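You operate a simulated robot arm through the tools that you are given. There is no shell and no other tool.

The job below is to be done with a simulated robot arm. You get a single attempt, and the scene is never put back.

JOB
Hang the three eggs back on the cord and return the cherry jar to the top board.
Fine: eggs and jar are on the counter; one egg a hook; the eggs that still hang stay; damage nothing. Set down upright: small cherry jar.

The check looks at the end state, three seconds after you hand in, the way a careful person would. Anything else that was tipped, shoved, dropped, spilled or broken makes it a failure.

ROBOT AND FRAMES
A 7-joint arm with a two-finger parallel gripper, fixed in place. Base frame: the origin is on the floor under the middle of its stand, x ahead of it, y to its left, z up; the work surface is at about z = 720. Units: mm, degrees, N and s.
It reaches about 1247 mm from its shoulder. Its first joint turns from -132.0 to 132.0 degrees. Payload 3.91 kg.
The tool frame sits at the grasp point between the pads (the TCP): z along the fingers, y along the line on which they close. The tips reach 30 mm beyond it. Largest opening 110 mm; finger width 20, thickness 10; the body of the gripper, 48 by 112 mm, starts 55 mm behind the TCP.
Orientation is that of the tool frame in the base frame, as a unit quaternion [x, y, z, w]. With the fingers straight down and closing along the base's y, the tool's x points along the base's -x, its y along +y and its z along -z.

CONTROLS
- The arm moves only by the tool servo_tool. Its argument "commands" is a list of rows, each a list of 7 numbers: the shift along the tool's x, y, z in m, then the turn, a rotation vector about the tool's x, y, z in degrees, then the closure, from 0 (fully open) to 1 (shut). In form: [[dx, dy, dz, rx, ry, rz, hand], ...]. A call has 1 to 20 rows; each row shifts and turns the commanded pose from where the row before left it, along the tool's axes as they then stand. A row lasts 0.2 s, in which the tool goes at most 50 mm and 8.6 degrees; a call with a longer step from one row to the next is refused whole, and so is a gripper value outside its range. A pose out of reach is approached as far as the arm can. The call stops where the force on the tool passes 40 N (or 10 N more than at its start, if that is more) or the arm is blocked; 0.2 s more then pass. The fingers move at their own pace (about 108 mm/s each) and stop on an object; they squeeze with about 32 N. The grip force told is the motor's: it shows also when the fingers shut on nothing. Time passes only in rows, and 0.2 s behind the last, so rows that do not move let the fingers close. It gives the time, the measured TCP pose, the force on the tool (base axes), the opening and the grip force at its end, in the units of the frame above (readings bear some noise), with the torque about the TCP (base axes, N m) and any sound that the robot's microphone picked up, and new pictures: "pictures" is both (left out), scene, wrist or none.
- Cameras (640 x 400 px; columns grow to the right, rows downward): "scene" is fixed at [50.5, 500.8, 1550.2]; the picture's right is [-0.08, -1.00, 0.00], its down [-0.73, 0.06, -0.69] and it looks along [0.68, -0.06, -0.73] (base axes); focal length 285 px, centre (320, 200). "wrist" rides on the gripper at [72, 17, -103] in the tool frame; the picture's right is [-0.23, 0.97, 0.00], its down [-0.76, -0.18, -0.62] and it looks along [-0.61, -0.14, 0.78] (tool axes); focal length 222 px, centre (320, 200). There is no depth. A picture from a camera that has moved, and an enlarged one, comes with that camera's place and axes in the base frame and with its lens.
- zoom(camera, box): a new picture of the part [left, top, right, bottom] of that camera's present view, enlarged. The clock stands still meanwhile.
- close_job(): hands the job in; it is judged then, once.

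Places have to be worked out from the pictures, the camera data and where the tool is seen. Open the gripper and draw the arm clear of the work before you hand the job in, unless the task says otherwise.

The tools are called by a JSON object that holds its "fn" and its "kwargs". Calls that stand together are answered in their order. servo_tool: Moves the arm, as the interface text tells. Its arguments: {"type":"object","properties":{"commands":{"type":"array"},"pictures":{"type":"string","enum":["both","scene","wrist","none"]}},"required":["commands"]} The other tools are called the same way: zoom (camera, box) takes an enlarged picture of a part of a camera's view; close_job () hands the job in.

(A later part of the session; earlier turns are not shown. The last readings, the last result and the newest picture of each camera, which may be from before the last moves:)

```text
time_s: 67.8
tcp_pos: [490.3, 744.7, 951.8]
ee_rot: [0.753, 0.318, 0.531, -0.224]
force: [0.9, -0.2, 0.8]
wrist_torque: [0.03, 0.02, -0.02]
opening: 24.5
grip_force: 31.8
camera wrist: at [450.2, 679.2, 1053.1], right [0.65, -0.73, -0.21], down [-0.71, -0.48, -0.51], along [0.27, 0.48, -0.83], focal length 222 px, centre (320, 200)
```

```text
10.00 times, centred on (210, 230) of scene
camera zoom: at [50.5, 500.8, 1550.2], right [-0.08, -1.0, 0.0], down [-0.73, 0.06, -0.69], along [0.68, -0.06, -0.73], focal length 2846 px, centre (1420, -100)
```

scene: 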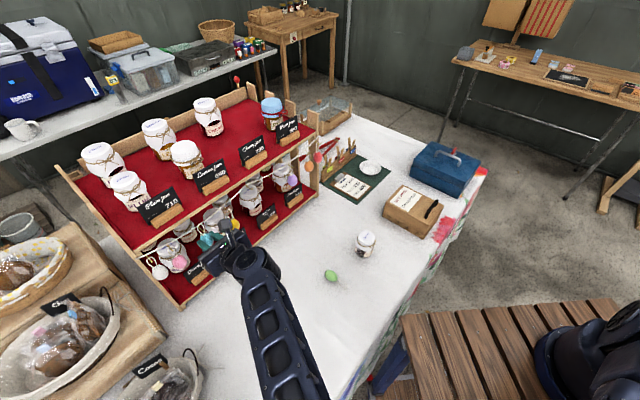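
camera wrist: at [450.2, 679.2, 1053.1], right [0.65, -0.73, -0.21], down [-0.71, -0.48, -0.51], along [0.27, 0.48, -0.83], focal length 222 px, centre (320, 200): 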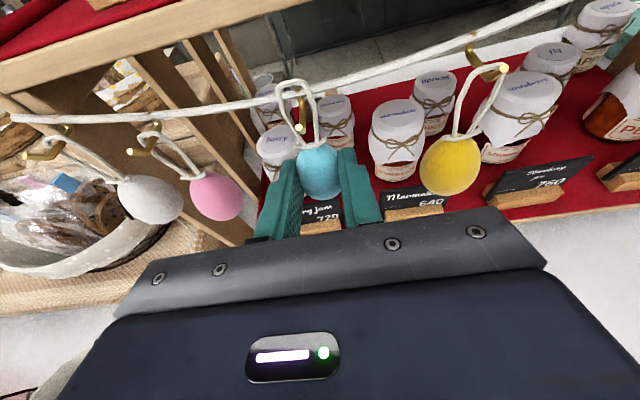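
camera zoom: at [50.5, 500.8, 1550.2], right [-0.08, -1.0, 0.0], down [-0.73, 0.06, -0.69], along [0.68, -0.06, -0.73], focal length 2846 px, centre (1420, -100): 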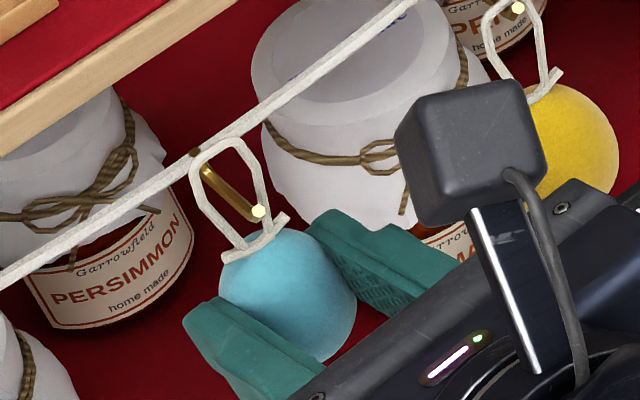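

The loop is threaded past the tip with no contact force. I'll lower 13 mm while easing back 1.5 mm and 1 mm left.

{"fn": "servo_tool", "kwargs": {"commands": [[-0.0043, -0.0004, 0.001, 0, 0, 0, 1], [-0.0043, -0.0004, 0.001, 0, 0, 0, 1], [-0.0043, -0.0004, 0.001, 0, 0, 0, 1], [0, 0, 0, 0, 0, 0, 1], [0, 0, 0, 0, 0, 0, 1]], "pictures": "both"}}

{"fn": "zoom", "kwargs": {"camera": "wrist", "box": [240, 50, 360, 130]}}

{"fn": "zoom", "kwargs": {"camera": "scene", "box": [180, 210, 240, 250]}}

```text
time_s: 69.0
tcp_pos: [489.0, 744.8, 937.1]
ee_rot: [0.752, 0.318, 0.531, -0.225]
force: [0.1, -0.1, -0.7]
wrist_torque: [-0.04, 0.02, 0.04]
opening: 24.7
grip_force: 32.5
camera wrist: at [447.5, 679.2, 1039.1], right [0.65, -0.73, -0.21], down [-0.71, -0.48, -0.51], along [0.27, 0.48, -0.83], focal length 222 px, centre (320, 200)
```

scene: 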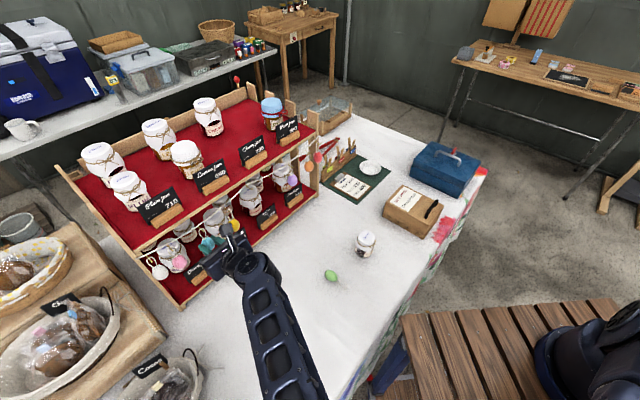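
wrist: 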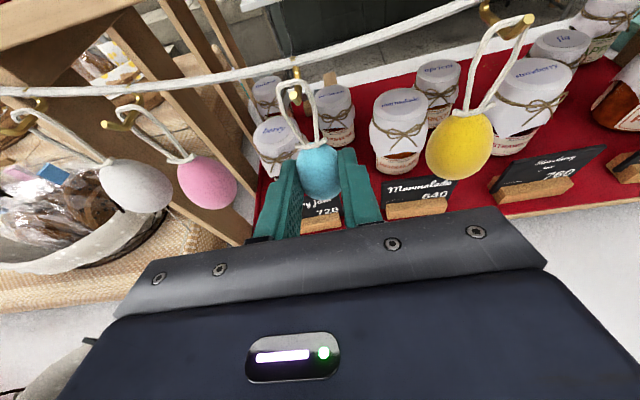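

```text
5.00 times, centred on (300, 90) of wrist
camera zoom: at [447.5, 679.2, 1039.1], right [0.65, -0.73, -0.21], down [-0.71, -0.48, -0.51], along [0.27, 0.48, -0.83], focal length 1111 px, centre (420, 750)
```

zoom: 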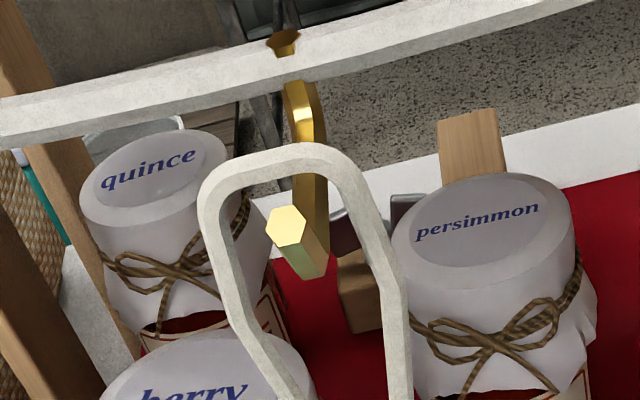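

```text
10.00 times, centred on (210, 230) of scene
camera zoom: at [50.5, 500.8, 1550.2], right [-0.08, -1.0, 0.0], down [-0.73, 0.06, -0.69], along [0.68, -0.06, -0.73], focal length 2846 px, centre (1420, -100)
```

zoom: 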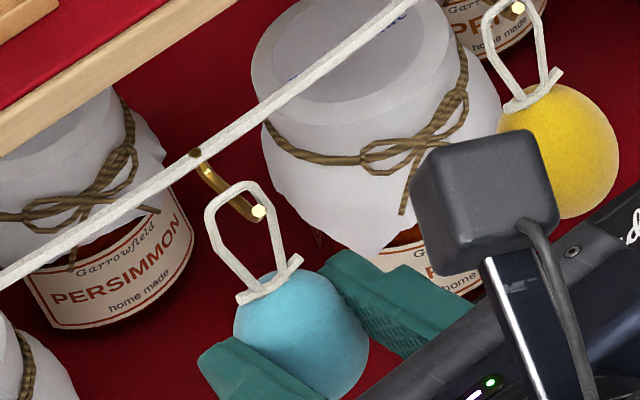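

The bar is over the shank and the tip is centred. Lowering 5 mm more to seat it.

{"fn": "servo_tool", "kwargs": {"commands": [[-0.0024, 0, 0.0008, 0, 0, 0, 1], [-0.0024, 0, 0.0008, 0, 0, 0, 1], [0, 0, 0, 0, 0, 0, 1], [0, 0, 0, 0, 0, 0, 1]], "pictures": "both"}}

{"fn": "zoom", "kwargs": {"camera": "wrist", "box": [240, 50, 360, 130]}}

{"fn": "zoom", "kwargs": {"camera": "scene", "box": [180, 210, 240, 250]}}

```text
time_s: 70.0
tcp_pos: [485.8, 744.4, 933.8]
ee_rot: [0.752, 0.317, 0.532, -0.225]
force: [1.5, -1.3, 13.6]
wrist_torque: [0.17, -0.13, -0.02]
opening: 24.5
grip_force: 32.3
camera wrist: at [446.8, 679.8, 1035.9], right [0.65, -0.73, -0.21], down [-0.71, -0.48, -0.51], along [0.27, 0.48, -0.83], focal length 222 px, centre (320, 200)
```

scene: 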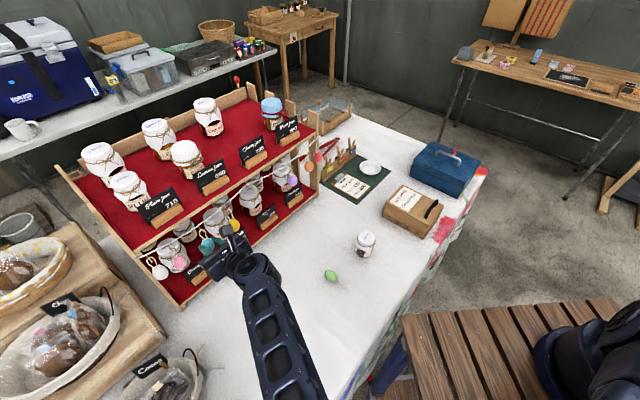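
wrist: 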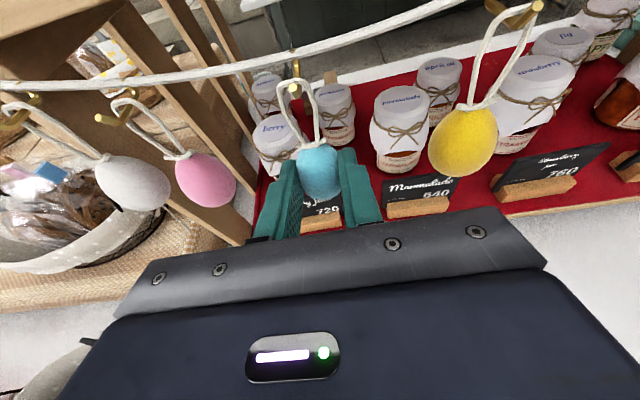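

```text
5.00 times, centred on (300, 90) of wrist
camera zoom: at [446.8, 679.8, 1035.9], right [0.65, -0.73, -0.21], down [-0.71, -0.48, -0.51], along [0.27, 0.48, -0.83], focal length 1111 px, centre (420, 750)
```

zoom: 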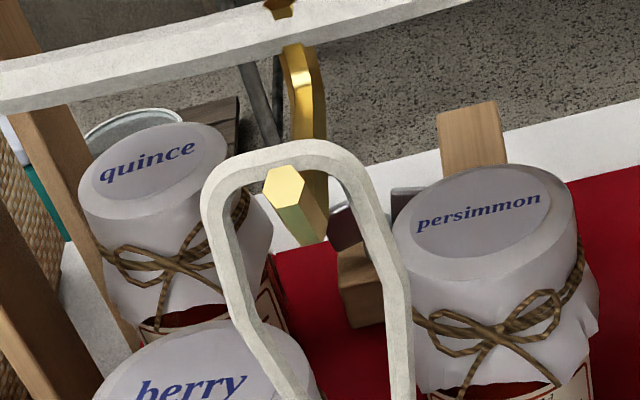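

```text
10.00 times, centred on (210, 230) of scene
camera zoom: at [50.5, 500.8, 1550.2], right [-0.08, -1.0, 0.0], down [-0.73, 0.06, -0.69], along [0.68, -0.06, -0.73], focal length 2846 px, centre (1420, -100)
```

zoom: 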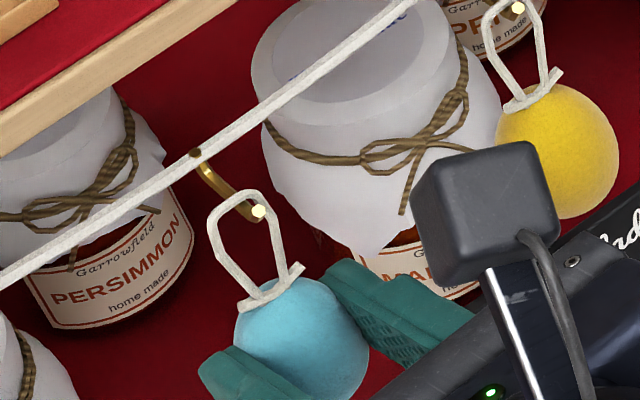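

A 13.6 N upward force confirms the loop rests on the hook. I'll relieve about 2 mm of preload and open gently.

{"fn": "servo_tool", "kwargs": {"commands": [[0.0018, 0, -0.0006, 0, 0, 0, 1], [0, 0, 0, 0, 0, 0, 1], [0, 0, 0, 0, 0, 0, 0.74], [0, 0, 0, 0, 0, 0, 0.68], [0, 0, 0, 0, 0, 0, 0.6], [0, 0, 0, 0, 0, 0, 0.55], [0, 0, 0, 0, 0, 0, 0.55], [0, 0, 0, 0, 0, 0, 0.55], [0, 0, 0, 0, 0, 0, 0.55]], "pictures": "both"}}

{"fn": "zoom", "kwargs": {"camera": "wrist", "box": [240, 60, 400, 200]}}

{"fn": "zoom", "kwargs": {"camera": "scene", "box": [180, 210, 240, 250]}}

```text
time_s: 72.0
tcp_pos: [487.6, 746.0, 933.6]
ee_rot: [0.753, 0.319, 0.53, -0.225]
force: [-0.9, -0.5, -0.1]
wrist_torque: [0.03, -0.02, 0.0]
opening: 49.3
grip_force: 0.0
camera wrist: at [447.5, 680.5, 1036.8], right [0.65, -0.73, -0.21], down [-0.71, -0.48, -0.51], along [0.27, 0.48, -0.83], focal length 222 px, centre (320, 200)
```

scene: 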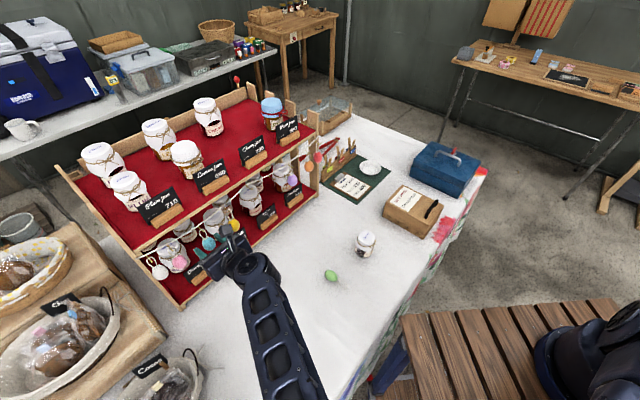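
wrist: 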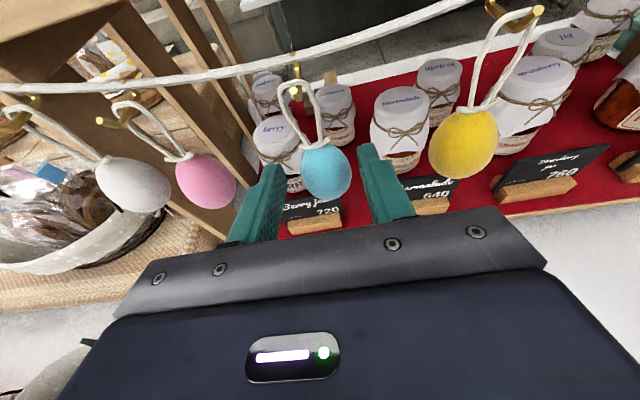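

```text
2.86 times, centred on (320, 130) of wrist
camera zoom: at [447.5, 680.5, 1036.8], right [0.65, -0.73, -0.21], down [-0.71, -0.48, -0.51], along [0.27, 0.48, -0.83], focal length 635 px, centre (320, 400)
```

zoom: 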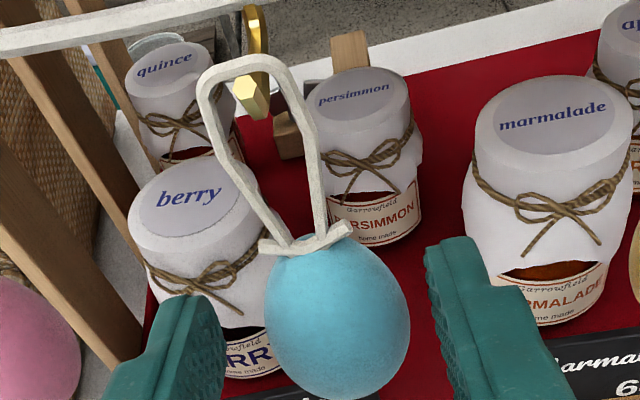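

```text
10.00 times, centred on (210, 230) of scene
camera zoom: at [50.5, 500.8, 1550.2], right [-0.08, -1.0, 0.0], down [-0.73, 0.06, -0.69], along [0.68, -0.06, -0.73], focal length 2846 px, centre (1420, -100)
```

zoom: 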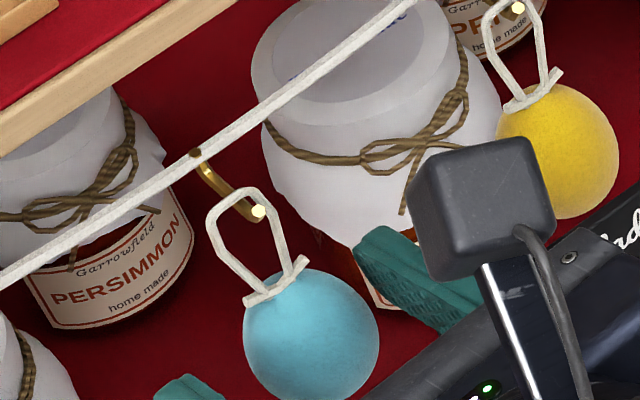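

The blue egg hangs free. I'll back out, un-pitch, and move over to the green egg.

{"fn": "servo_tool", "kwargs": {"commands": [[-0.004, 0, -0.0113, 0, 0, 0, 0.55], [-0.009, 0, -0.0255, 0, 0, 0, 0.55], [-0.009, 0, -0.0255, 0, 0, 0, 0.55], [-0.009, 0, -0.0255, 0, 0, 0, 0.55], [-0.009, 0, -0.0255, 0, 0, 0, 0.55], [0, 0, 0, 0, -7.83, 0, 0.55], [0, 0, 0, 0, -7.83, 0, 0.55], [0, 0, 0, 0, -7.83, 0, 0.55], [0, 0, 0, 0, -7.83, 0, 0.55], [0, 0, 0, 0, -7.83, 0, 0.55], [0, 0, 0, 0, -7.83, 0, 0.55], [0, 0, 0, 0, -7.83, 0, 0.55], [0, 0, 0, 0, -7.83, 0, 0.55], [0, 0, 0, 0, -7.83, 0, 0.55], [-0.0252, 0.0339, -0.0043, 0, 0, 0, 0.5], [-0.0252, 0.0339, -0.0043, 0, 0, 0, 0.5], [-0.0252, 0.0339, -0.0043, 0, 0, 0, 0.5], [-0.0252, 0.0339, -0.0043, 0, 0, 0, 0.5], [-0.0252, 0.0339, -0.0043, 0, 0, 0, 0.5], [-0.0252, 0.0339, -0.0043, 0, 0, 0, 0.5]], "pictures": "scene"}}

{"fn": "servo_tool", "kwargs": {"commands": [[0, 0, 0, 0, 0, -8.5, 0.5], [0, 0, 0, 0, 0, -8.5, 0.5], [0, 0, 0, 0, 0, -8.5, 0.5], [0, 0, 0, 0, 0, -8.5, 0.5], [0, 0, 0, 0, 0, -8.5, 0.5], [0, 0, 0, 0, 0, -8.5, 0.5], [0, 0, 0, 0, 0, -8.5, 0.5], [0, 0, 0, 0, 0, -8.5, 0.5], [0, 0, 0, 0, 0, -8.5, 0.5], [0, 0, 0, 0, 0, -8.5, 0.5], [0, 0, 0, 0, 0, -8.5, 0.5], [0, 0, 0, 0, 0, -8.5, 0.5], [0, 0, 0, 0, 0, -8.5, 0.5], [0, 0, 0, 0, 0, -8.5, 0.5], [0, 0, 0, 0, 0, -8.5, 0.5], [0, 0, 0, 0, 0, -8.5, 0.5], [0, 0, 0, 0, 0, -8.5, 0.5], [0, 0, 0, 0, 0, -8.5, 0.5], [0, 0, 0, 0, 0, -8.5, 0.5], [0, 0, 0, 0, 0, -8.5, 0.5]], "pictures": "none"}}

{"fn": "servo_tool", "kwargs": {"commands": [[0, 0, 0, 0, 0, -8, 0.5], [0, 0, 0, 0, 0, -8, 0.5], [0, 0, 0, 0, 0, 0, 0.5], [0, 0, 0, 0, 0, 0, 0.5]], "pictures": "both"}}

{"fn": "zoom", "kwargs": {"camera": "wrist", "box": [230, 60, 410, 200]}}

{"fn": "zoom", "kwargs": {"camera": "scene", "box": [130, 150, 330, 290]}}

```text
time_s: 76.2
tcp_pos: [454.2, 405.8, 933.2]
ee_rot: [0.918, 0.395, 0.026, -0.022]
force: [0.4, 0.3, 0.8]
wrist_torque: [0.01, -0.01, -0.02]
opening: 54.6
grip_force: 0.0
out of reach, approached as far as the arm can: row 10
```

scene: 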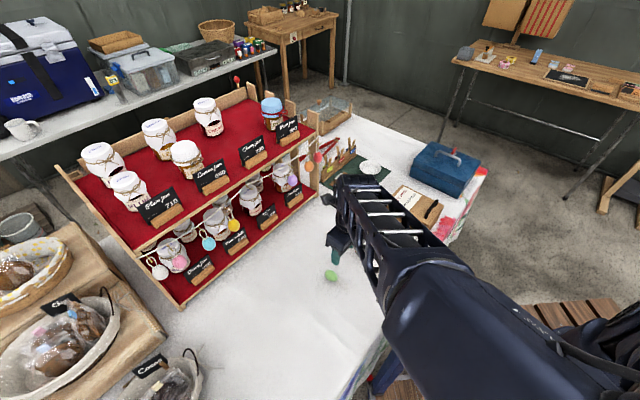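

```text
time_s: 80.4
tcp_pos: [453.0, 409.7, 934.5]
ee_rot: [-0.314, 0.949, 0.025, 0.024]
force: [0.5, 0.0, 0.6]
wrist_torque: [-0.03, 0.0, 0.01]
opening: 55.2
grip_force: 0.1
```

```text
time_s: 81.4
tcp_pos: [450.6, 409.3, 934.5]
ee_rot: [-0.442, 0.896, 0.021, 0.027]
force: [-0.1, -0.2, -0.1]
wrist_torque: [0.03, -0.03, 0.01]
opening: 55.0
grip_force: 0.0
camera wrist: at [389.1, 354.5, 1032.4], right [-0.63, 0.77, 0.03], down [0.58, 0.46, 0.67], along [0.51, 0.44, -0.74], focal length 222 px, centre (320, 200)
```

scene: 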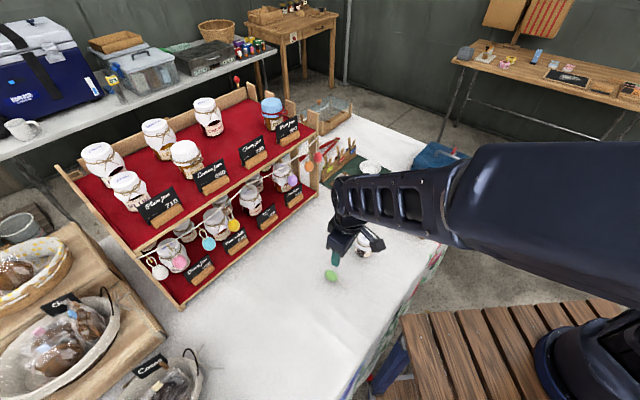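
wrist: 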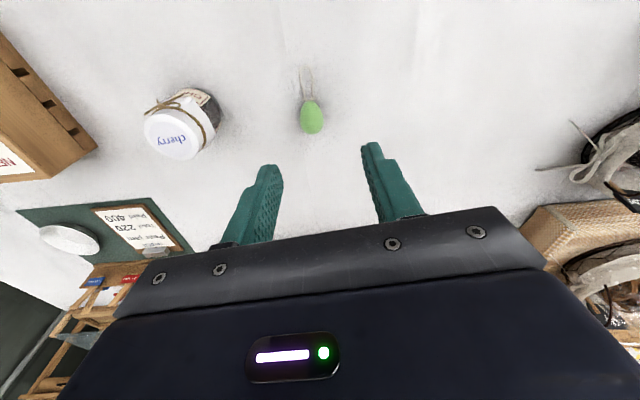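

```text
2.86 times, centred on (320, 130) of wrist
camera zoom: at [389.1, 354.5, 1032.4], right [-0.63, 0.77, 0.03], down [0.58, 0.46, 0.67], along [0.51, 0.44, -0.74], focal length 635 px, centre (320, 400)
```

zoom: 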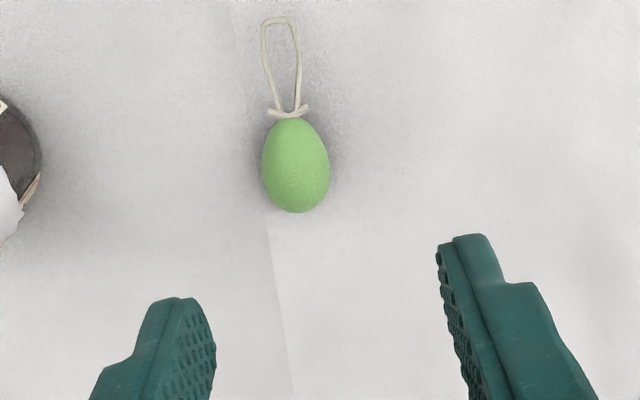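

```text
2.86 times, centred on (230, 220) of scene
camera zoom: at [50.5, 500.8, 1550.2], right [-0.08, -1.0, 0.0], down [-0.73, 0.06, -0.69], along [0.68, -0.06, -0.73], focal length 813 px, centre (577, 143)
```

zoom: 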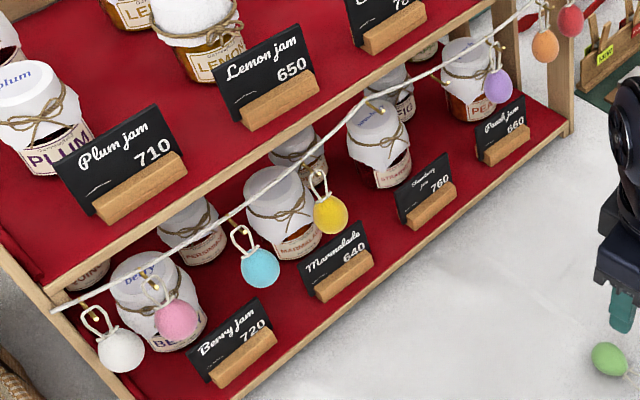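

Yellow and blue both hang properly. Combining the views, the green egg is at about (483.5,428.3) with its loop along ~225.5°. I'll set up the tilted pre-grasp over it.

{"fn": "servo_tool", "kwargs": {"commands": [[0.0036, -0.0036, 0.0286, 0, 0, 0, 0.5], [0.0036, -0.0036, 0.0286, 0, 0, 0, 0.5], [0.0036, -0.0036, 0.0286, 0, 0, 0, 0.5], [0, 0, 0, 0, 0, 7, 0.5], [0, 0, 0, 0.4, -8.1, 0, 0.5], [0, 0, 0, 0, -8.1, 0, 0.5], [0, 0, 0, 0, 0, 0, 0.5], [0, 0, 0, 0, 0, 0, 0.5], [0, 0, 0, 0, 0, 0, 0.5]], "pictures": "wrist"}}

{"fn": "zoom", "kwargs": {"camera": "wrist", "box": [230, 60, 410, 200]}}

```text
time_s: 83.4
tcp_pos: [455.0, 399.5, 847.4]
ee_rot: [-0.38, 0.909, 0.072, 0.158]
force: [0.7, -0.3, -0.1]
wrist_torque: [-0.03, -0.01, 0.0]
opening: 55.1
grip_force: 0.1
camera wrist: at [370.1, 336.1, 919.7], right [-0.54, 0.83, 0.09], down [0.49, 0.23, 0.84], along [0.68, 0.5, -0.53], focal length 222 px, centre (320, 200)
```

wrist: 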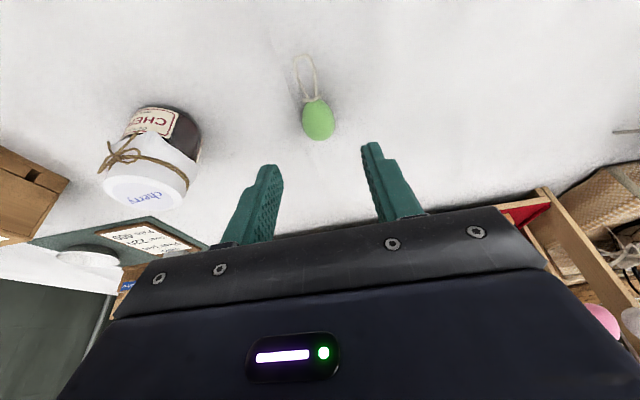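

```text
2.86 times, centred on (320, 130) of wrist
camera zoom: at [370.1, 336.1, 919.7], right [-0.54, 0.83, 0.09], down [0.49, 0.23, 0.84], along [0.68, 0.5, -0.53], focal length 635 px, centre (320, 400)
```

zoom: 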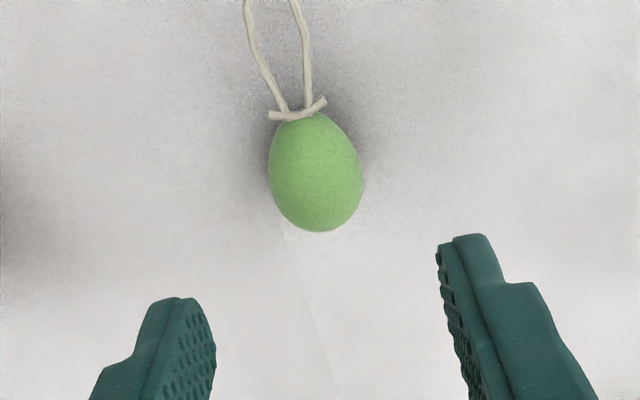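

The egg sits about 2 mm toward tool −y. I'll correct that while descending 97 mm, then close and lift.

{"fn": "servo_tool", "kwargs": {"commands": [[0.0003, -0.002, 0.03, 0, 0, 0, 0.5], [0, 0, 0.03, 0, 0, 0, 0.5], [0, 0, 0.02, 0, 0, 0, 0.5], [0, 0, 0.01, 0, 0, 0, 0.5], [0, 0, 0.007, 0, 0, 0, 0.5], [0, 0, 0, 0, 0, 0, 0.5], [0, 0, 0, 0, 0, 0, 0.5], [0, 0, 0, 0, 0, 0, 0.7], [0, 0, 0, 0, 0, 0, 1], [0, 0, 0, 0, 0, 0, 1], [0, 0, 0, 0, 0, 0, 1], [0, 0, -0.01, 0, 0, 0, 1], [0, 0, -0.04, 0, 0, 0, 1], [0, 0, -0.05, 0, 0, 0, 1], [0, 0, 0, 0, 0, 0, 1], [0, 0, 0, 0, 0, 0, 1]], "pictures": "both"}}

{"fn": "zoom", "kwargs": {"camera": "wrist", "box": [230, 60, 410, 200]}}

```text
time_s: 86.8
tcp_pos: [455.0, 398.2, 849.4]
ee_rot: [-0.38, 0.909, 0.073, 0.156]
force: [0.8, 0.6, 0.3]
wrist_torque: [0.02, -0.02, 0.01]
opening: 24.4
grip_force: 32.1
camera wrist: at [370.0, 335.3, 921.2], right [-0.54, 0.83, 0.09], down [0.49, 0.23, 0.84], along [0.68, 0.5, -0.53], focal length 222 px, centre (320, 200)
```

scene: 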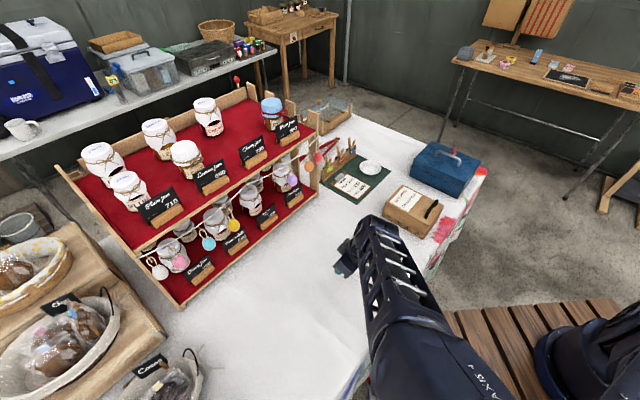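
wrist: 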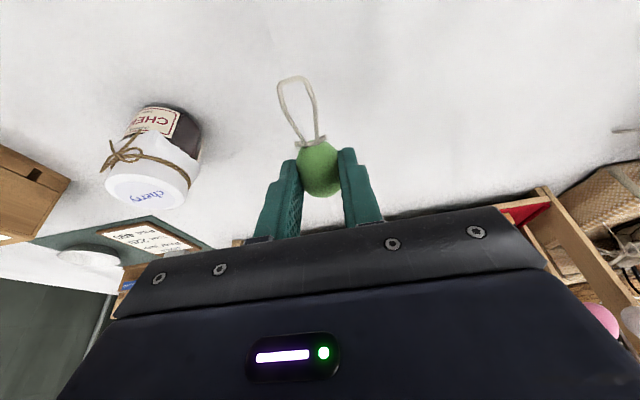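

```text
2.86 times, centred on (320, 130) of wrist
camera zoom: at [370.0, 335.3, 921.2], right [-0.54, 0.83, 0.09], down [0.49, 0.23, 0.84], along [0.68, 0.5, -0.53], focal length 635 px, centre (320, 400)
```

zoom: 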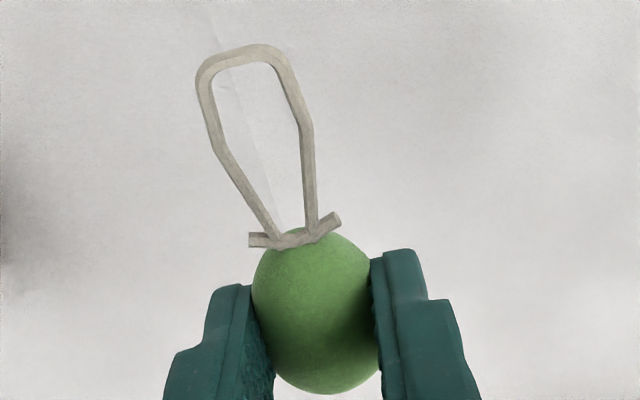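

The green egg is held with its loop like the yellow one's. I'll swing it to the shelf and pitch up in front of the third free hook at about (609,640,1012).

{"fn": "servo_tool", "kwargs": {"commands": [[0, 0, -0.03, 0, 6.57, 0, 1], [0, 0, -0.03, 0, 6.57, 0, 1], [0, 0, -0.03, 0, 6.56, 0, 1], [0, 0, -0.03, 0, 0, 0, 1], [0, 0, -0.03, 0, 0, 0, 1], [0, 0, 0, 0, 0, 8.5, 1], [0, 0, 0, 0, 0, 8.5, 1], [0, 0, 0, 0, 0, 8.5, 1], [0, 0, 0, 0, 0, 8.5, 1], [0, 0, 0, 0, 0, 8.5, 1], [0, 0, 0, 0, 0, 8.5, 1], [0, 0, 0, 0, 0, 8.5, 1], [0, 0, 0, 0, 0, 8.5, 1], [0, 0, 0, 0, 0, 8.5, 1], [0, 0, 0, 0, 0, 8.5, 1], [0, 0, 0, 0, 0, 8.5, 1], [0, 0, 0, 0, 0, 8.5, 1], [0, 0, 0, 0, 0, 8.5, 1], [0, 0, 0, 0, 0, 8.5, 1], [0, 0, 0, 0, 0, 8.5, 1]], "pictures": "none"}}

{"fn": "servo_tool", "kwargs": {"commands": [[0, 0, 0, 0, 0, 8.5, 1], [0, 0, 0, 0, 0, 8.5, 1], [0, 0, 0, 0, 0, 8.5, 1], [0, 0, 0, 0, 0, 8.5, 1], [0, 0, 0, 0, 0, 8.5, 1], [0, 0, 0, 0, 0, 8.5, 1], [0.0457, -0.0146, 0, 0, 0, 0, 1], [0.0457, -0.0146, 0, 0, 0, 0, 1], [0.0457, -0.0146, 0, 0, 0, 0, 1], [0.0457, -0.0146, 0, 0, 0, 0, 1], [0, 0, 0, 0, 7.83, 0, 1], [0, 0, 0, 0, 7.83, 0, 1], [0, 0, 0, 0, 7.83, 0, 1], [0, 0, 0, 0, 7.83, 0, 1], [0, 0, 0, 0, 7.83, 0, 1], [0, 0, 0, 0, 7.83, 0, 1], [0, 0, 0, 0, 7.83, 0, 1], [0, 0, 0, 0, 7.83, 0, 1], [0, 0, 0, 0, 7.83, 0, 1], [0, 0, 0, 0, 0, 0, 1]], "pictures": "both"}}

{"fn": "zoom", "kwargs": {"camera": "wrist", "box": [240, 40, 360, 120]}}

```text
time_s: 91.0
tcp_pos: [444.4, 380.6, 997.6]
ee_rot: [0.657, 0.754, 0.003, -0.007]
force: [0.2, -0.5, 0.4]
wrist_torque: [-0.01, 0.0, -0.01]
opening: 24.3
grip_force: 32.4
```

```text
time_s: 95.2
tcp_pos: [525.9, 554.0, 1000.3]
ee_rot: [0.749, 0.321, 0.529, -0.235]
force: [-0.6, 0.3, -0.3]
wrist_torque: [0.0, 0.02, -0.01]
opening: 24.3
grip_force: 32.1
camera wrist: at [487.4, 486.5, 1101.4], right [0.66, -0.72, -0.23], down [-0.71, -0.49, -0.51], along [0.26, 0.5, -0.83], focal length 222 px, centre (320, 200)
```

scene: 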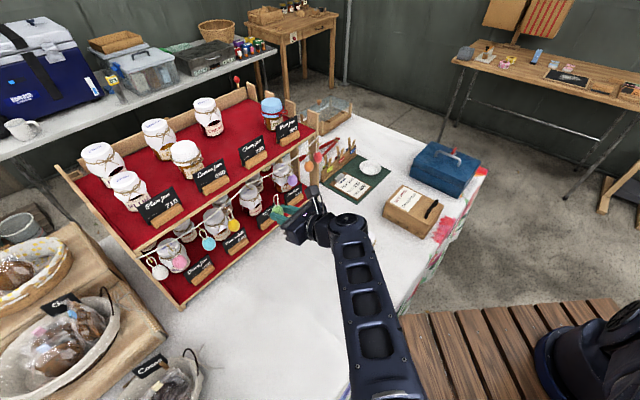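
wrist: 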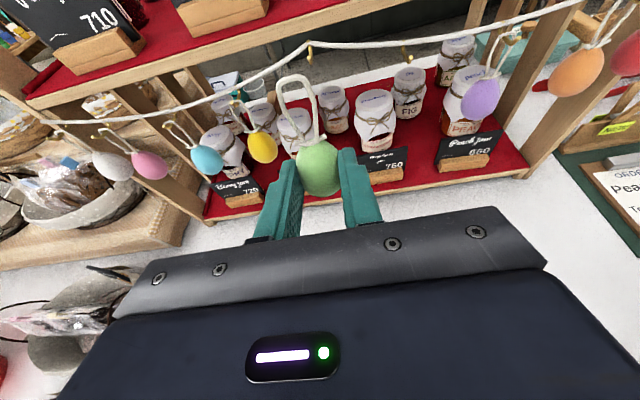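

```text
5.00 times, centred on (300, 80) of wrist
camera zoom: at [487.4, 486.5, 1101.4], right [0.66, -0.72, -0.23], down [-0.71, -0.49, -0.51], along [0.26, 0.5, -0.83], focal length 1111 px, centre (420, 800)
```

zoom: 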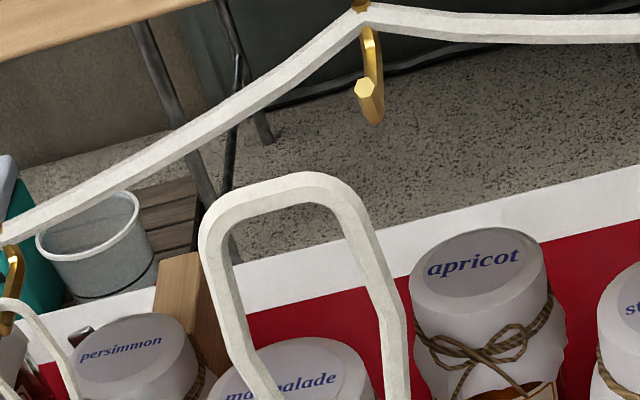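

Four hung eggs are visible to the left. The third hook tip triangulates to (608,638,1015). Moving to the pre-hang spot 60 mm in front of it.

{"fn": "servo_tool", "kwargs": {"commands": [[-0.0062, 0.0013, 0.022, 0, 0, -0.75, 1], [-0.0062, 0.0013, 0.022, 0, 0, 0, 1], [0, 0, 0, 0, 0, 0, 1], [0, 0, 0, 0, 0, 0, 1], [0, 0, 0, 0, 0, 0, 1]], "pictures": "both"}}

{"fn": "zoom", "kwargs": {"camera": "wrist", "box": [240, 20, 360, 100]}}

{"fn": "zoom", "kwargs": {"camera": "scene", "box": [230, 165, 290, 205]}}

```text
time_s: 96.4
tcp_pos: [554.4, 579.5, 973.5]
ee_rot: [0.748, 0.326, 0.53, -0.232]
force: [0.1, -0.4, -0.6]
wrist_torque: [0.03, -0.02, 0.02]
opening: 24.7
grip_force: 31.6
camera wrist: at [515.1, 512.8, 1075.8], right [0.66, -0.72, -0.22], down [-0.7, -0.49, -0.51], along [0.26, 0.49, -0.83], focal length 222 px, centre (320, 200)
```

scene: 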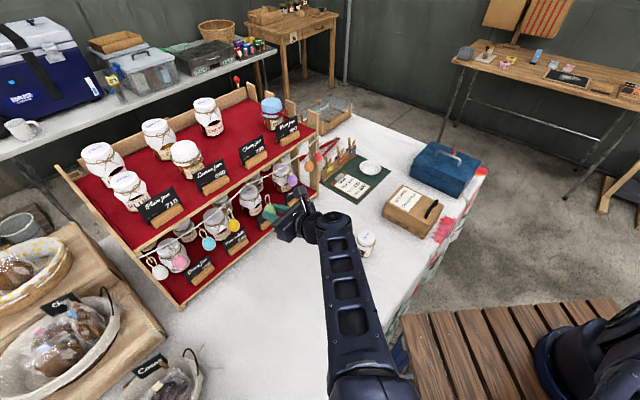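
wrist: 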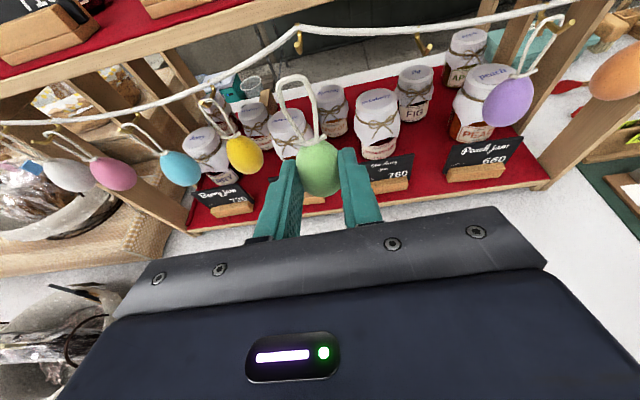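

```text
5.00 times, centred on (300, 60) of wrist
camera zoom: at [515.1, 512.8, 1075.8], right [0.66, -0.72, -0.22], down [-0.7, -0.49, -0.51], along [0.26, 0.49, -0.83], focal length 1111 px, centre (420, 900)
```

zoom: 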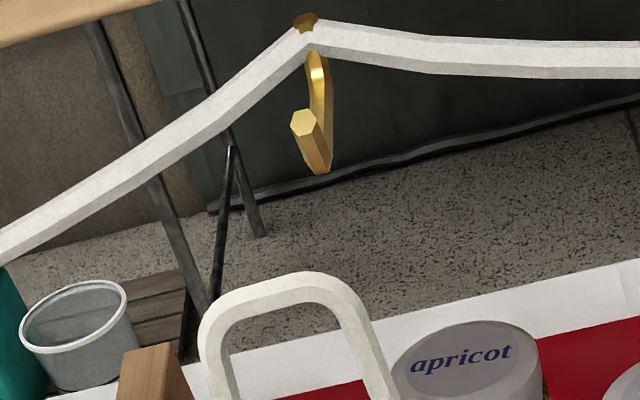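

```text
10.00 times, centred on (260, 185) of scene
camera zoom: at [50.5, 500.8, 1550.2], right [-0.08, -1.0, 0.0], down [-0.73, 0.06, -0.69], along [0.68, -0.06, -0.73], focal length 2846 px, centre (920, 350)
```

zoom: 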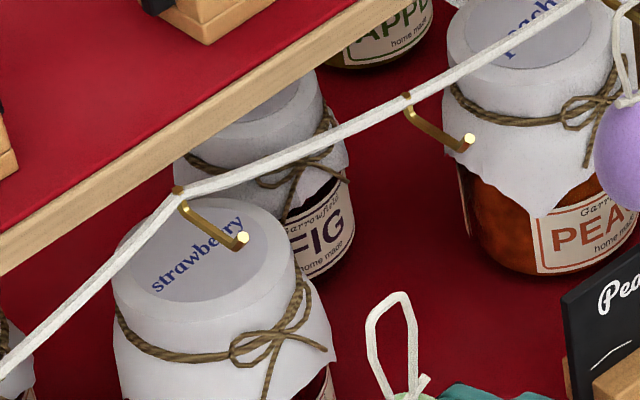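

The tip is 58 mm ahead, centred laterally, and 12.5 mm below the bar. Advancing 45 mm and re-checking.

{"fn": "servo_tool", "kwargs": {"commands": [[0.005, 0, 0.0142, 0, 0, 0, 1], [0.005, 0, 0.0142, 0, 0, 0, 1], [0.005, 0, 0.0142, 0, 0, 0, 1], [0, 0, 0, 0, 0, 0, 1], [0, 0, 0, 0, 0, 0, 1], [0, 0, 0, 0, 0, 0, 1]], "pictures": "both"}}

{"fn": "zoom", "kwargs": {"camera": "wrist", "box": [240, 40, 360, 120]}}

{"fn": "zoom", "kwargs": {"camera": "scene", "box": [230, 165, 290, 205]}}

```text
time_s: 97.8
tcp_pos: [583.6, 611.3, 972.5]
ee_rot: [0.748, 0.327, 0.53, -0.232]
force: [0.6, 0.0, -0.2]
wrist_torque: [0.01, 0.0, 0.04]
opening: 24.3
grip_force: 31.5
camera wrist: at [545.0, 545.4, 1074.9], right [0.66, -0.72, -0.22], down [-0.7, -0.49, -0.51], along [0.26, 0.49, -0.83], focal length 222 px, centre (320, 200)
```

scene: 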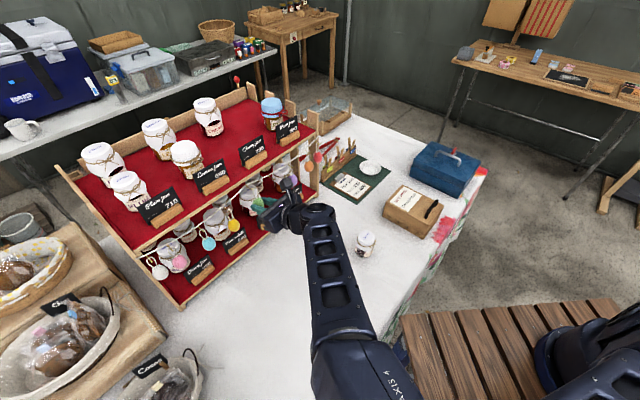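
wrist: 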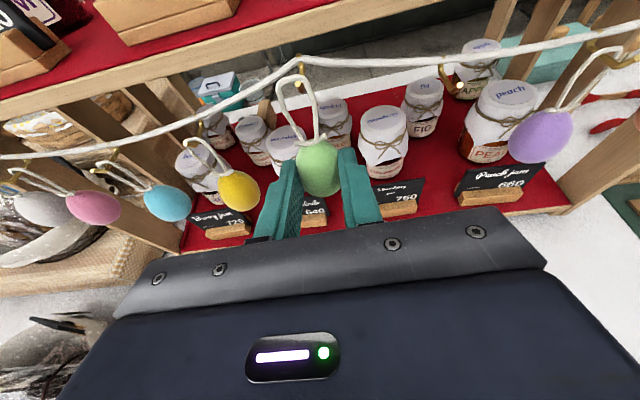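

```text
5.00 times, centred on (300, 80) of wrist
camera zoom: at [545.0, 545.4, 1074.9], right [0.66, -0.72, -0.22], down [-0.7, -0.49, -0.51], along [0.26, 0.49, -0.83], focal length 1111 px, centre (420, 800)
```

zoom: 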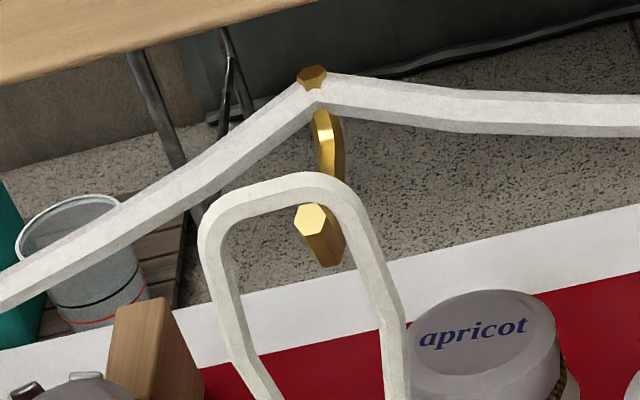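

```text
10.00 times, centred on (260, 185) of scene
camera zoom: at [50.5, 500.8, 1550.2], right [-0.08, -1.0, 0.0], down [-0.73, 0.06, -0.69], along [0.68, -0.06, -0.73], focal length 2846 px, centre (920, 350)
```

zoom: 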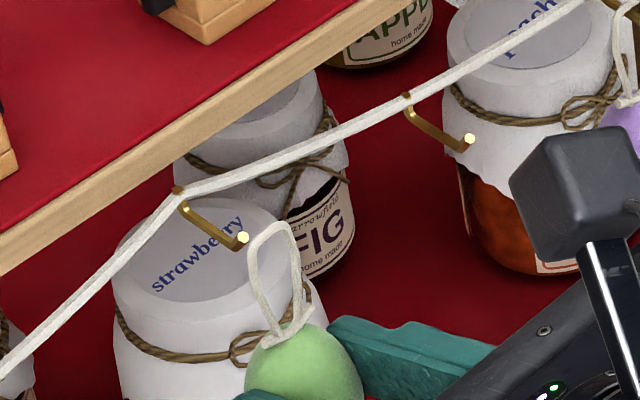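

Centred within about 1 mm; the tip is 15 mm ahead and 11.5 mm below the bar. Advancing 22 mm to thread it.

{"fn": "servo_tool", "kwargs": {"commands": [[0.0026, 0.0002, 0.0068, 0, 0, 0, 1], [0.0026, 0.0002, 0.0068, 0, 0, 0, 1], [0.0026, 0.0002, 0.0069, 0, 0, 0, 1], [0, 0, 0, 0, 0, 0, 1], [0, 0, 0, 0, 0, 0, 1]], "pictures": "both"}}

{"fn": "zoom", "kwargs": {"camera": "wrist", "box": [240, 50, 360, 130]}}

{"fn": "zoom", "kwargs": {"camera": "scene", "box": [230, 165, 290, 205]}}

```text
time_s: 99.0
tcp_pos: [598.7, 628.6, 973.7]
ee_rot: [0.747, 0.326, 0.531, -0.232]
force: [0.0, 0.6, -0.1]
wrist_torque: [-0.02, 0.03, 0.03]
opening: 24.5
grip_force: 32.3
camera wrist: at [559.7, 561.2, 1075.4], right [0.66, -0.72, -0.22], down [-0.7, -0.49, -0.51], along [0.26, 0.49, -0.83], focal length 222 px, centre (320, 200)
```

scene: 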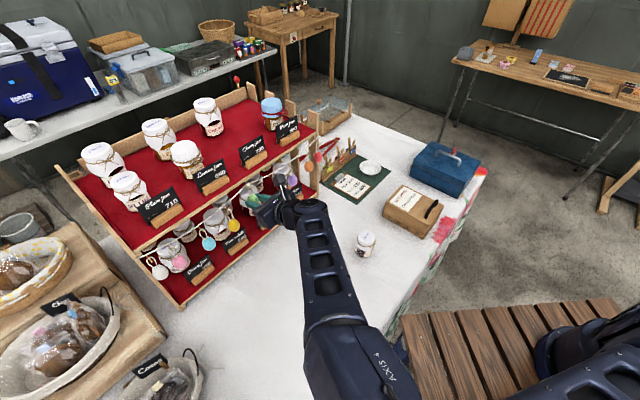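
wrist: 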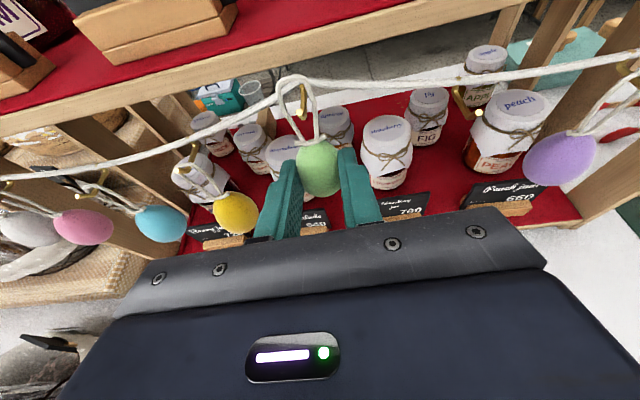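

```text
5.00 times, centred on (300, 90) of wrist
camera zoom: at [559.7, 561.2, 1075.4], right [0.66, -0.72, -0.22], down [-0.7, -0.49, -0.51], along [0.26, 0.49, -0.83], focal length 1111 px, centre (420, 750)
```

zoom: 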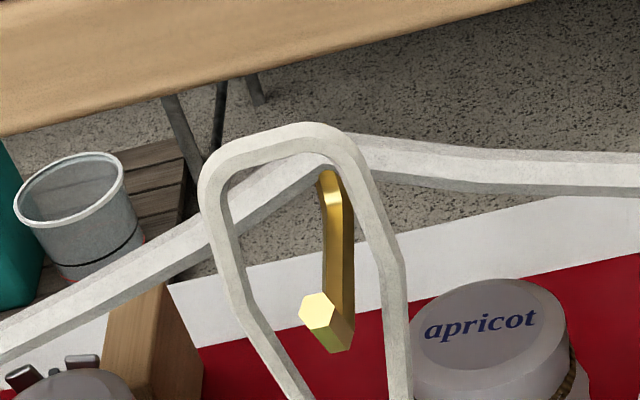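

```text
10.00 times, centred on (260, 185) of scene
camera zoom: at [50.5, 500.8, 1550.2], right [-0.08, -1.0, 0.0], down [-0.73, 0.06, -0.69], along [0.68, -0.06, -0.73], focal length 2846 px, centre (920, 350)
```

zoom: 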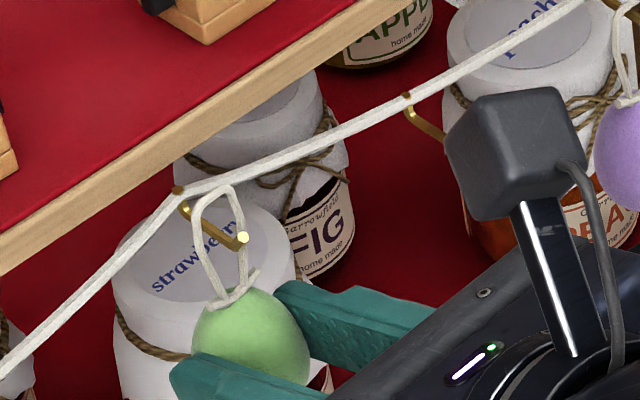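

Threaded with zero contact force and the tip centred. Lowering 13.5 mm to seat the bar.

{"fn": "servo_tool", "kwargs": {"commands": [[-0.0042, 0, 0.0015, 0, 0, 0, 1], [-0.0042, 0, 0.0015, 0, 0, 0, 1], [-0.0042, 0, 0.0015, 0, 0, 0, 1], [0, 0, 0, 0, 0, 0, 1], [0, 0, 0, 0, 0, 0, 1]], "pictures": "both"}}

{"fn": "zoom", "kwargs": {"camera": "wrist", "box": [240, 50, 360, 130]}}

{"fn": "zoom", "kwargs": {"camera": "scene", "box": [230, 165, 290, 205]}}

```text
time_s: 100.2
tcp_pos: [598.9, 629.6, 960.9]
ee_rot: [0.748, 0.326, 0.53, -0.232]
force: [0.1, 1.2, -0.7]
wrist_torque: [0.0, -0.02, 0.0]
opening: 24.5
grip_force: 32.1
camera wrist: at [559.7, 562.4, 1062.5], right [0.66, -0.72, -0.22], down [-0.7, -0.49, -0.51], along [0.26, 0.49, -0.83], focal length 222 px, centre (320, 200)
```

scene: 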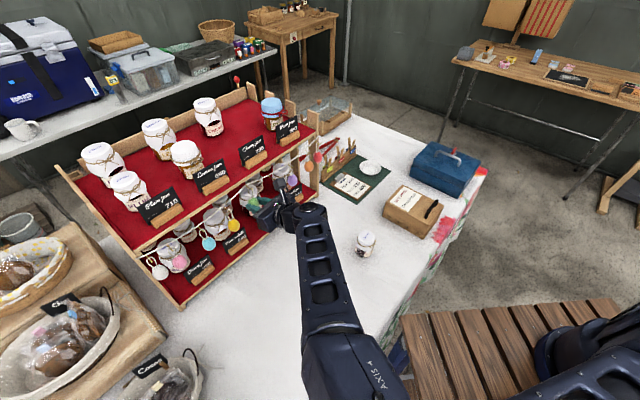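
wrist: 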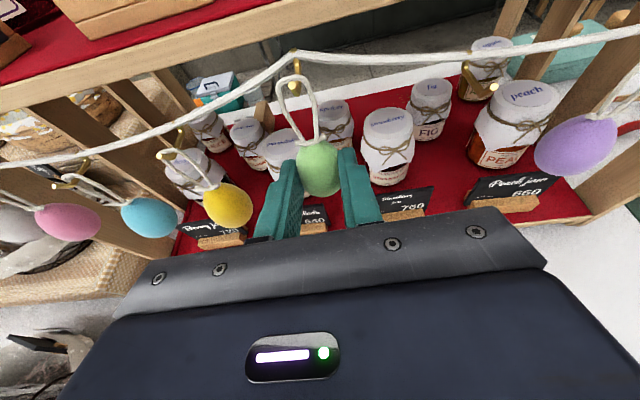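

```text
5.00 times, centred on (300, 90) of wrist
camera zoom: at [559.7, 562.4, 1062.5], right [0.66, -0.72, -0.22], down [-0.7, -0.49, -0.51], along [0.26, 0.49, -0.83], focal length 1111 px, centre (420, 750)
```

zoom: 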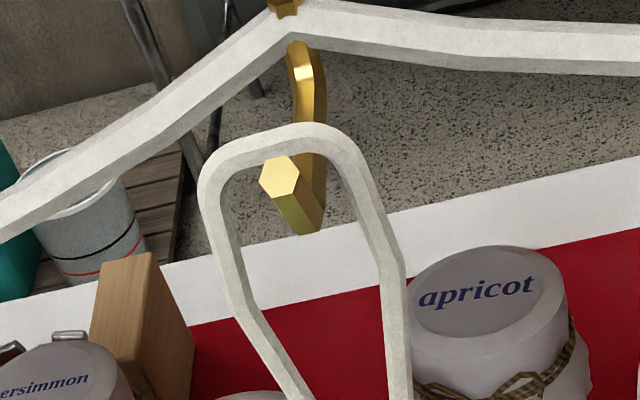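

```text
10.00 times, centred on (260, 185) of scene
camera zoom: at [50.5, 500.8, 1550.2], right [-0.08, -1.0, 0.0], down [-0.73, 0.06, -0.69], along [0.68, -0.06, -0.73], focal length 2846 px, centre (920, 350)
```

zoom: 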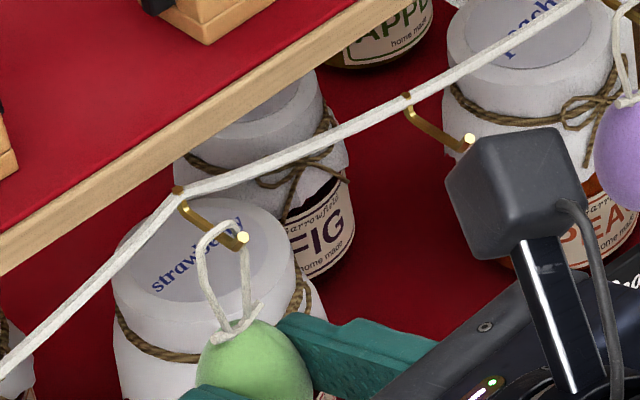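

The bar is just above its seat. Lowering 2.5 mm more and reading the force.

{"fn": "servo_tool", "kwargs": {"commands": [[-0.0024, -0.0004, 0.0008, 0, 0, 0, 1], [0, 0, 0, 0, 0, 0, 1], [0, 0, 0, 0, 0, 0, 1]], "pictures": "wrist"}}

{"fn": "zoom", "kwargs": {"camera": "wrist", "box": [240, 50, 360, 130]}}

```text
time_s: 101.0
tcp_pos: [599.0, 629.4, 959.7]
ee_rot: [0.747, 0.326, 0.531, -0.232]
force: [0.6, -0.3, 11.7]
wrist_torque: [0.17, -0.18, -0.01]
opening: 24.7
grip_force: 32.0
camera wrist: at [559.3, 562.3, 1061.0], right [0.66, -0.72, -0.22], down [-0.7, -0.49, -0.51], along [0.26, 0.49, -0.83], focal length 222 px, centre (320, 200)
```

wrist: 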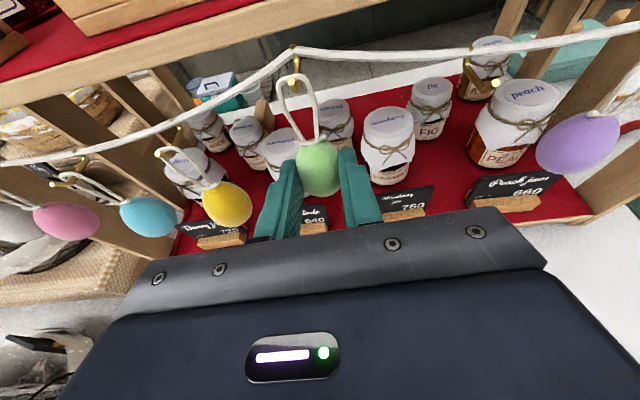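

```text
5.00 times, centred on (300, 90) of wrist
camera zoom: at [559.3, 562.3, 1061.0], right [0.66, -0.72, -0.22], down [-0.7, -0.49, -0.51], along [0.26, 0.49, -0.83], focal length 1111 px, centre (420, 750)
```

zoom: 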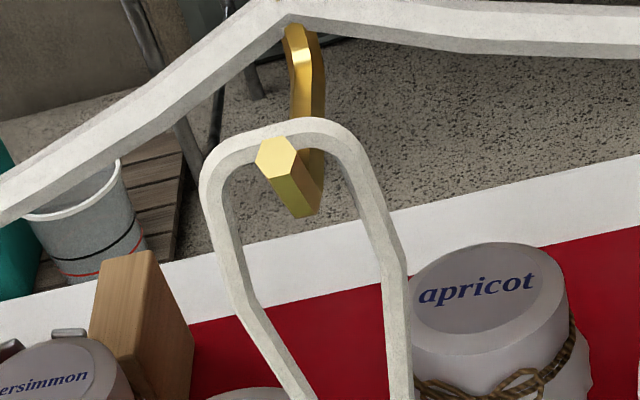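

Seated, with 11.7 N upward. I'll relieve the preload, ease back 2 mm toward the crook, and open gently.

{"fn": "servo_tool", "kwargs": {"commands": [[0.0005, 0, -0.0023, 0, 0, 0, 1], [0, 0, 0, 0, 0, 0, 1], [0, 0, 0, 0, 0, 0, 0.74], [0, 0, 0, 0, 0, 0, 0.68], [0, 0, 0, 0, 0, 0, 0.6], [0, 0, 0, 0, 0, 0, 0.55], [0, 0, 0, 0, 0, 0, 0.55], [0, 0, 0, 0, 0, 0, 0.55], [0, 0, 0, 0, 0, 0, 0.55]], "pictures": "both"}}

{"fn": "zoom", "kwargs": {"camera": "wrist", "box": [240, 60, 400, 200]}}

{"fn": "zoom", "kwargs": {"camera": "scene", "box": [230, 165, 290, 205]}}

```text
time_s: 103.0
tcp_pos: [597.1, 627.2, 959.4]
ee_rot: [0.747, 0.327, 0.53, -0.232]
force: [-0.1, 0.1, -0.6]
wrist_torque: [0.0, 0.0, -0.01]
opening: 49.6
grip_force: 0.0
camera wrist: at [557.6, 561.2, 1061.7], right [0.66, -0.72, -0.22], down [-0.7, -0.49, -0.51], along [0.26, 0.49, -0.83], focal length 222 px, centre (320, 200)
```

scene: 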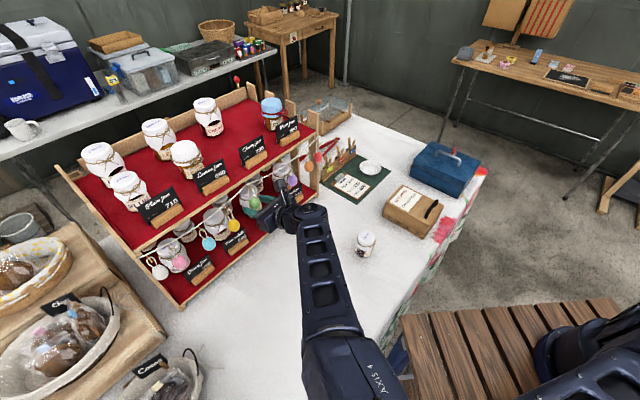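
wrist: 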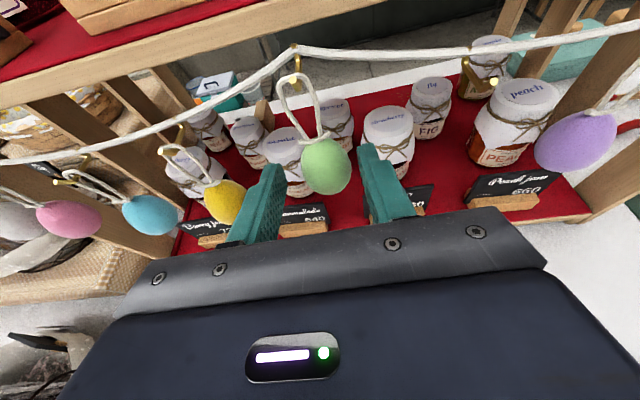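

```text
2.86 times, centred on (320, 130) of wrist
camera zoom: at [557.6, 561.2, 1061.7], right [0.66, -0.72, -0.22], down [-0.7, -0.49, -0.51], along [0.26, 0.49, -0.83], focal length 635 px, centre (320, 400)
```

zoom: 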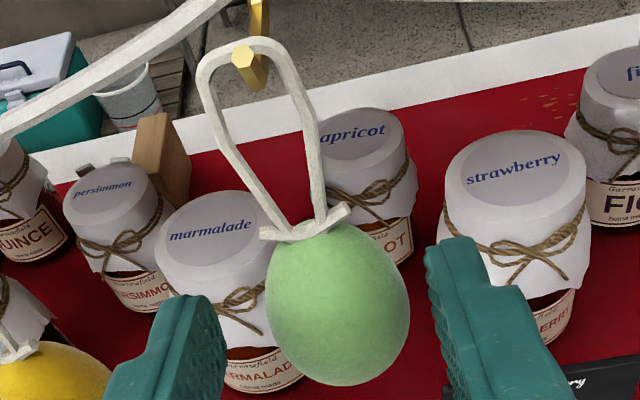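

```text
10.00 times, centred on (260, 185) of scene
camera zoom: at [50.5, 500.8, 1550.2], right [-0.08, -1.0, 0.0], down [-0.73, 0.06, -0.69], along [0.68, -0.06, -0.73], focal length 2846 px, centre (920, 350)
```

zoom: 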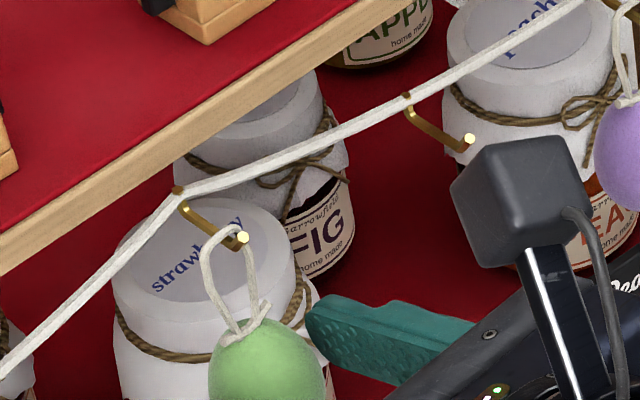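

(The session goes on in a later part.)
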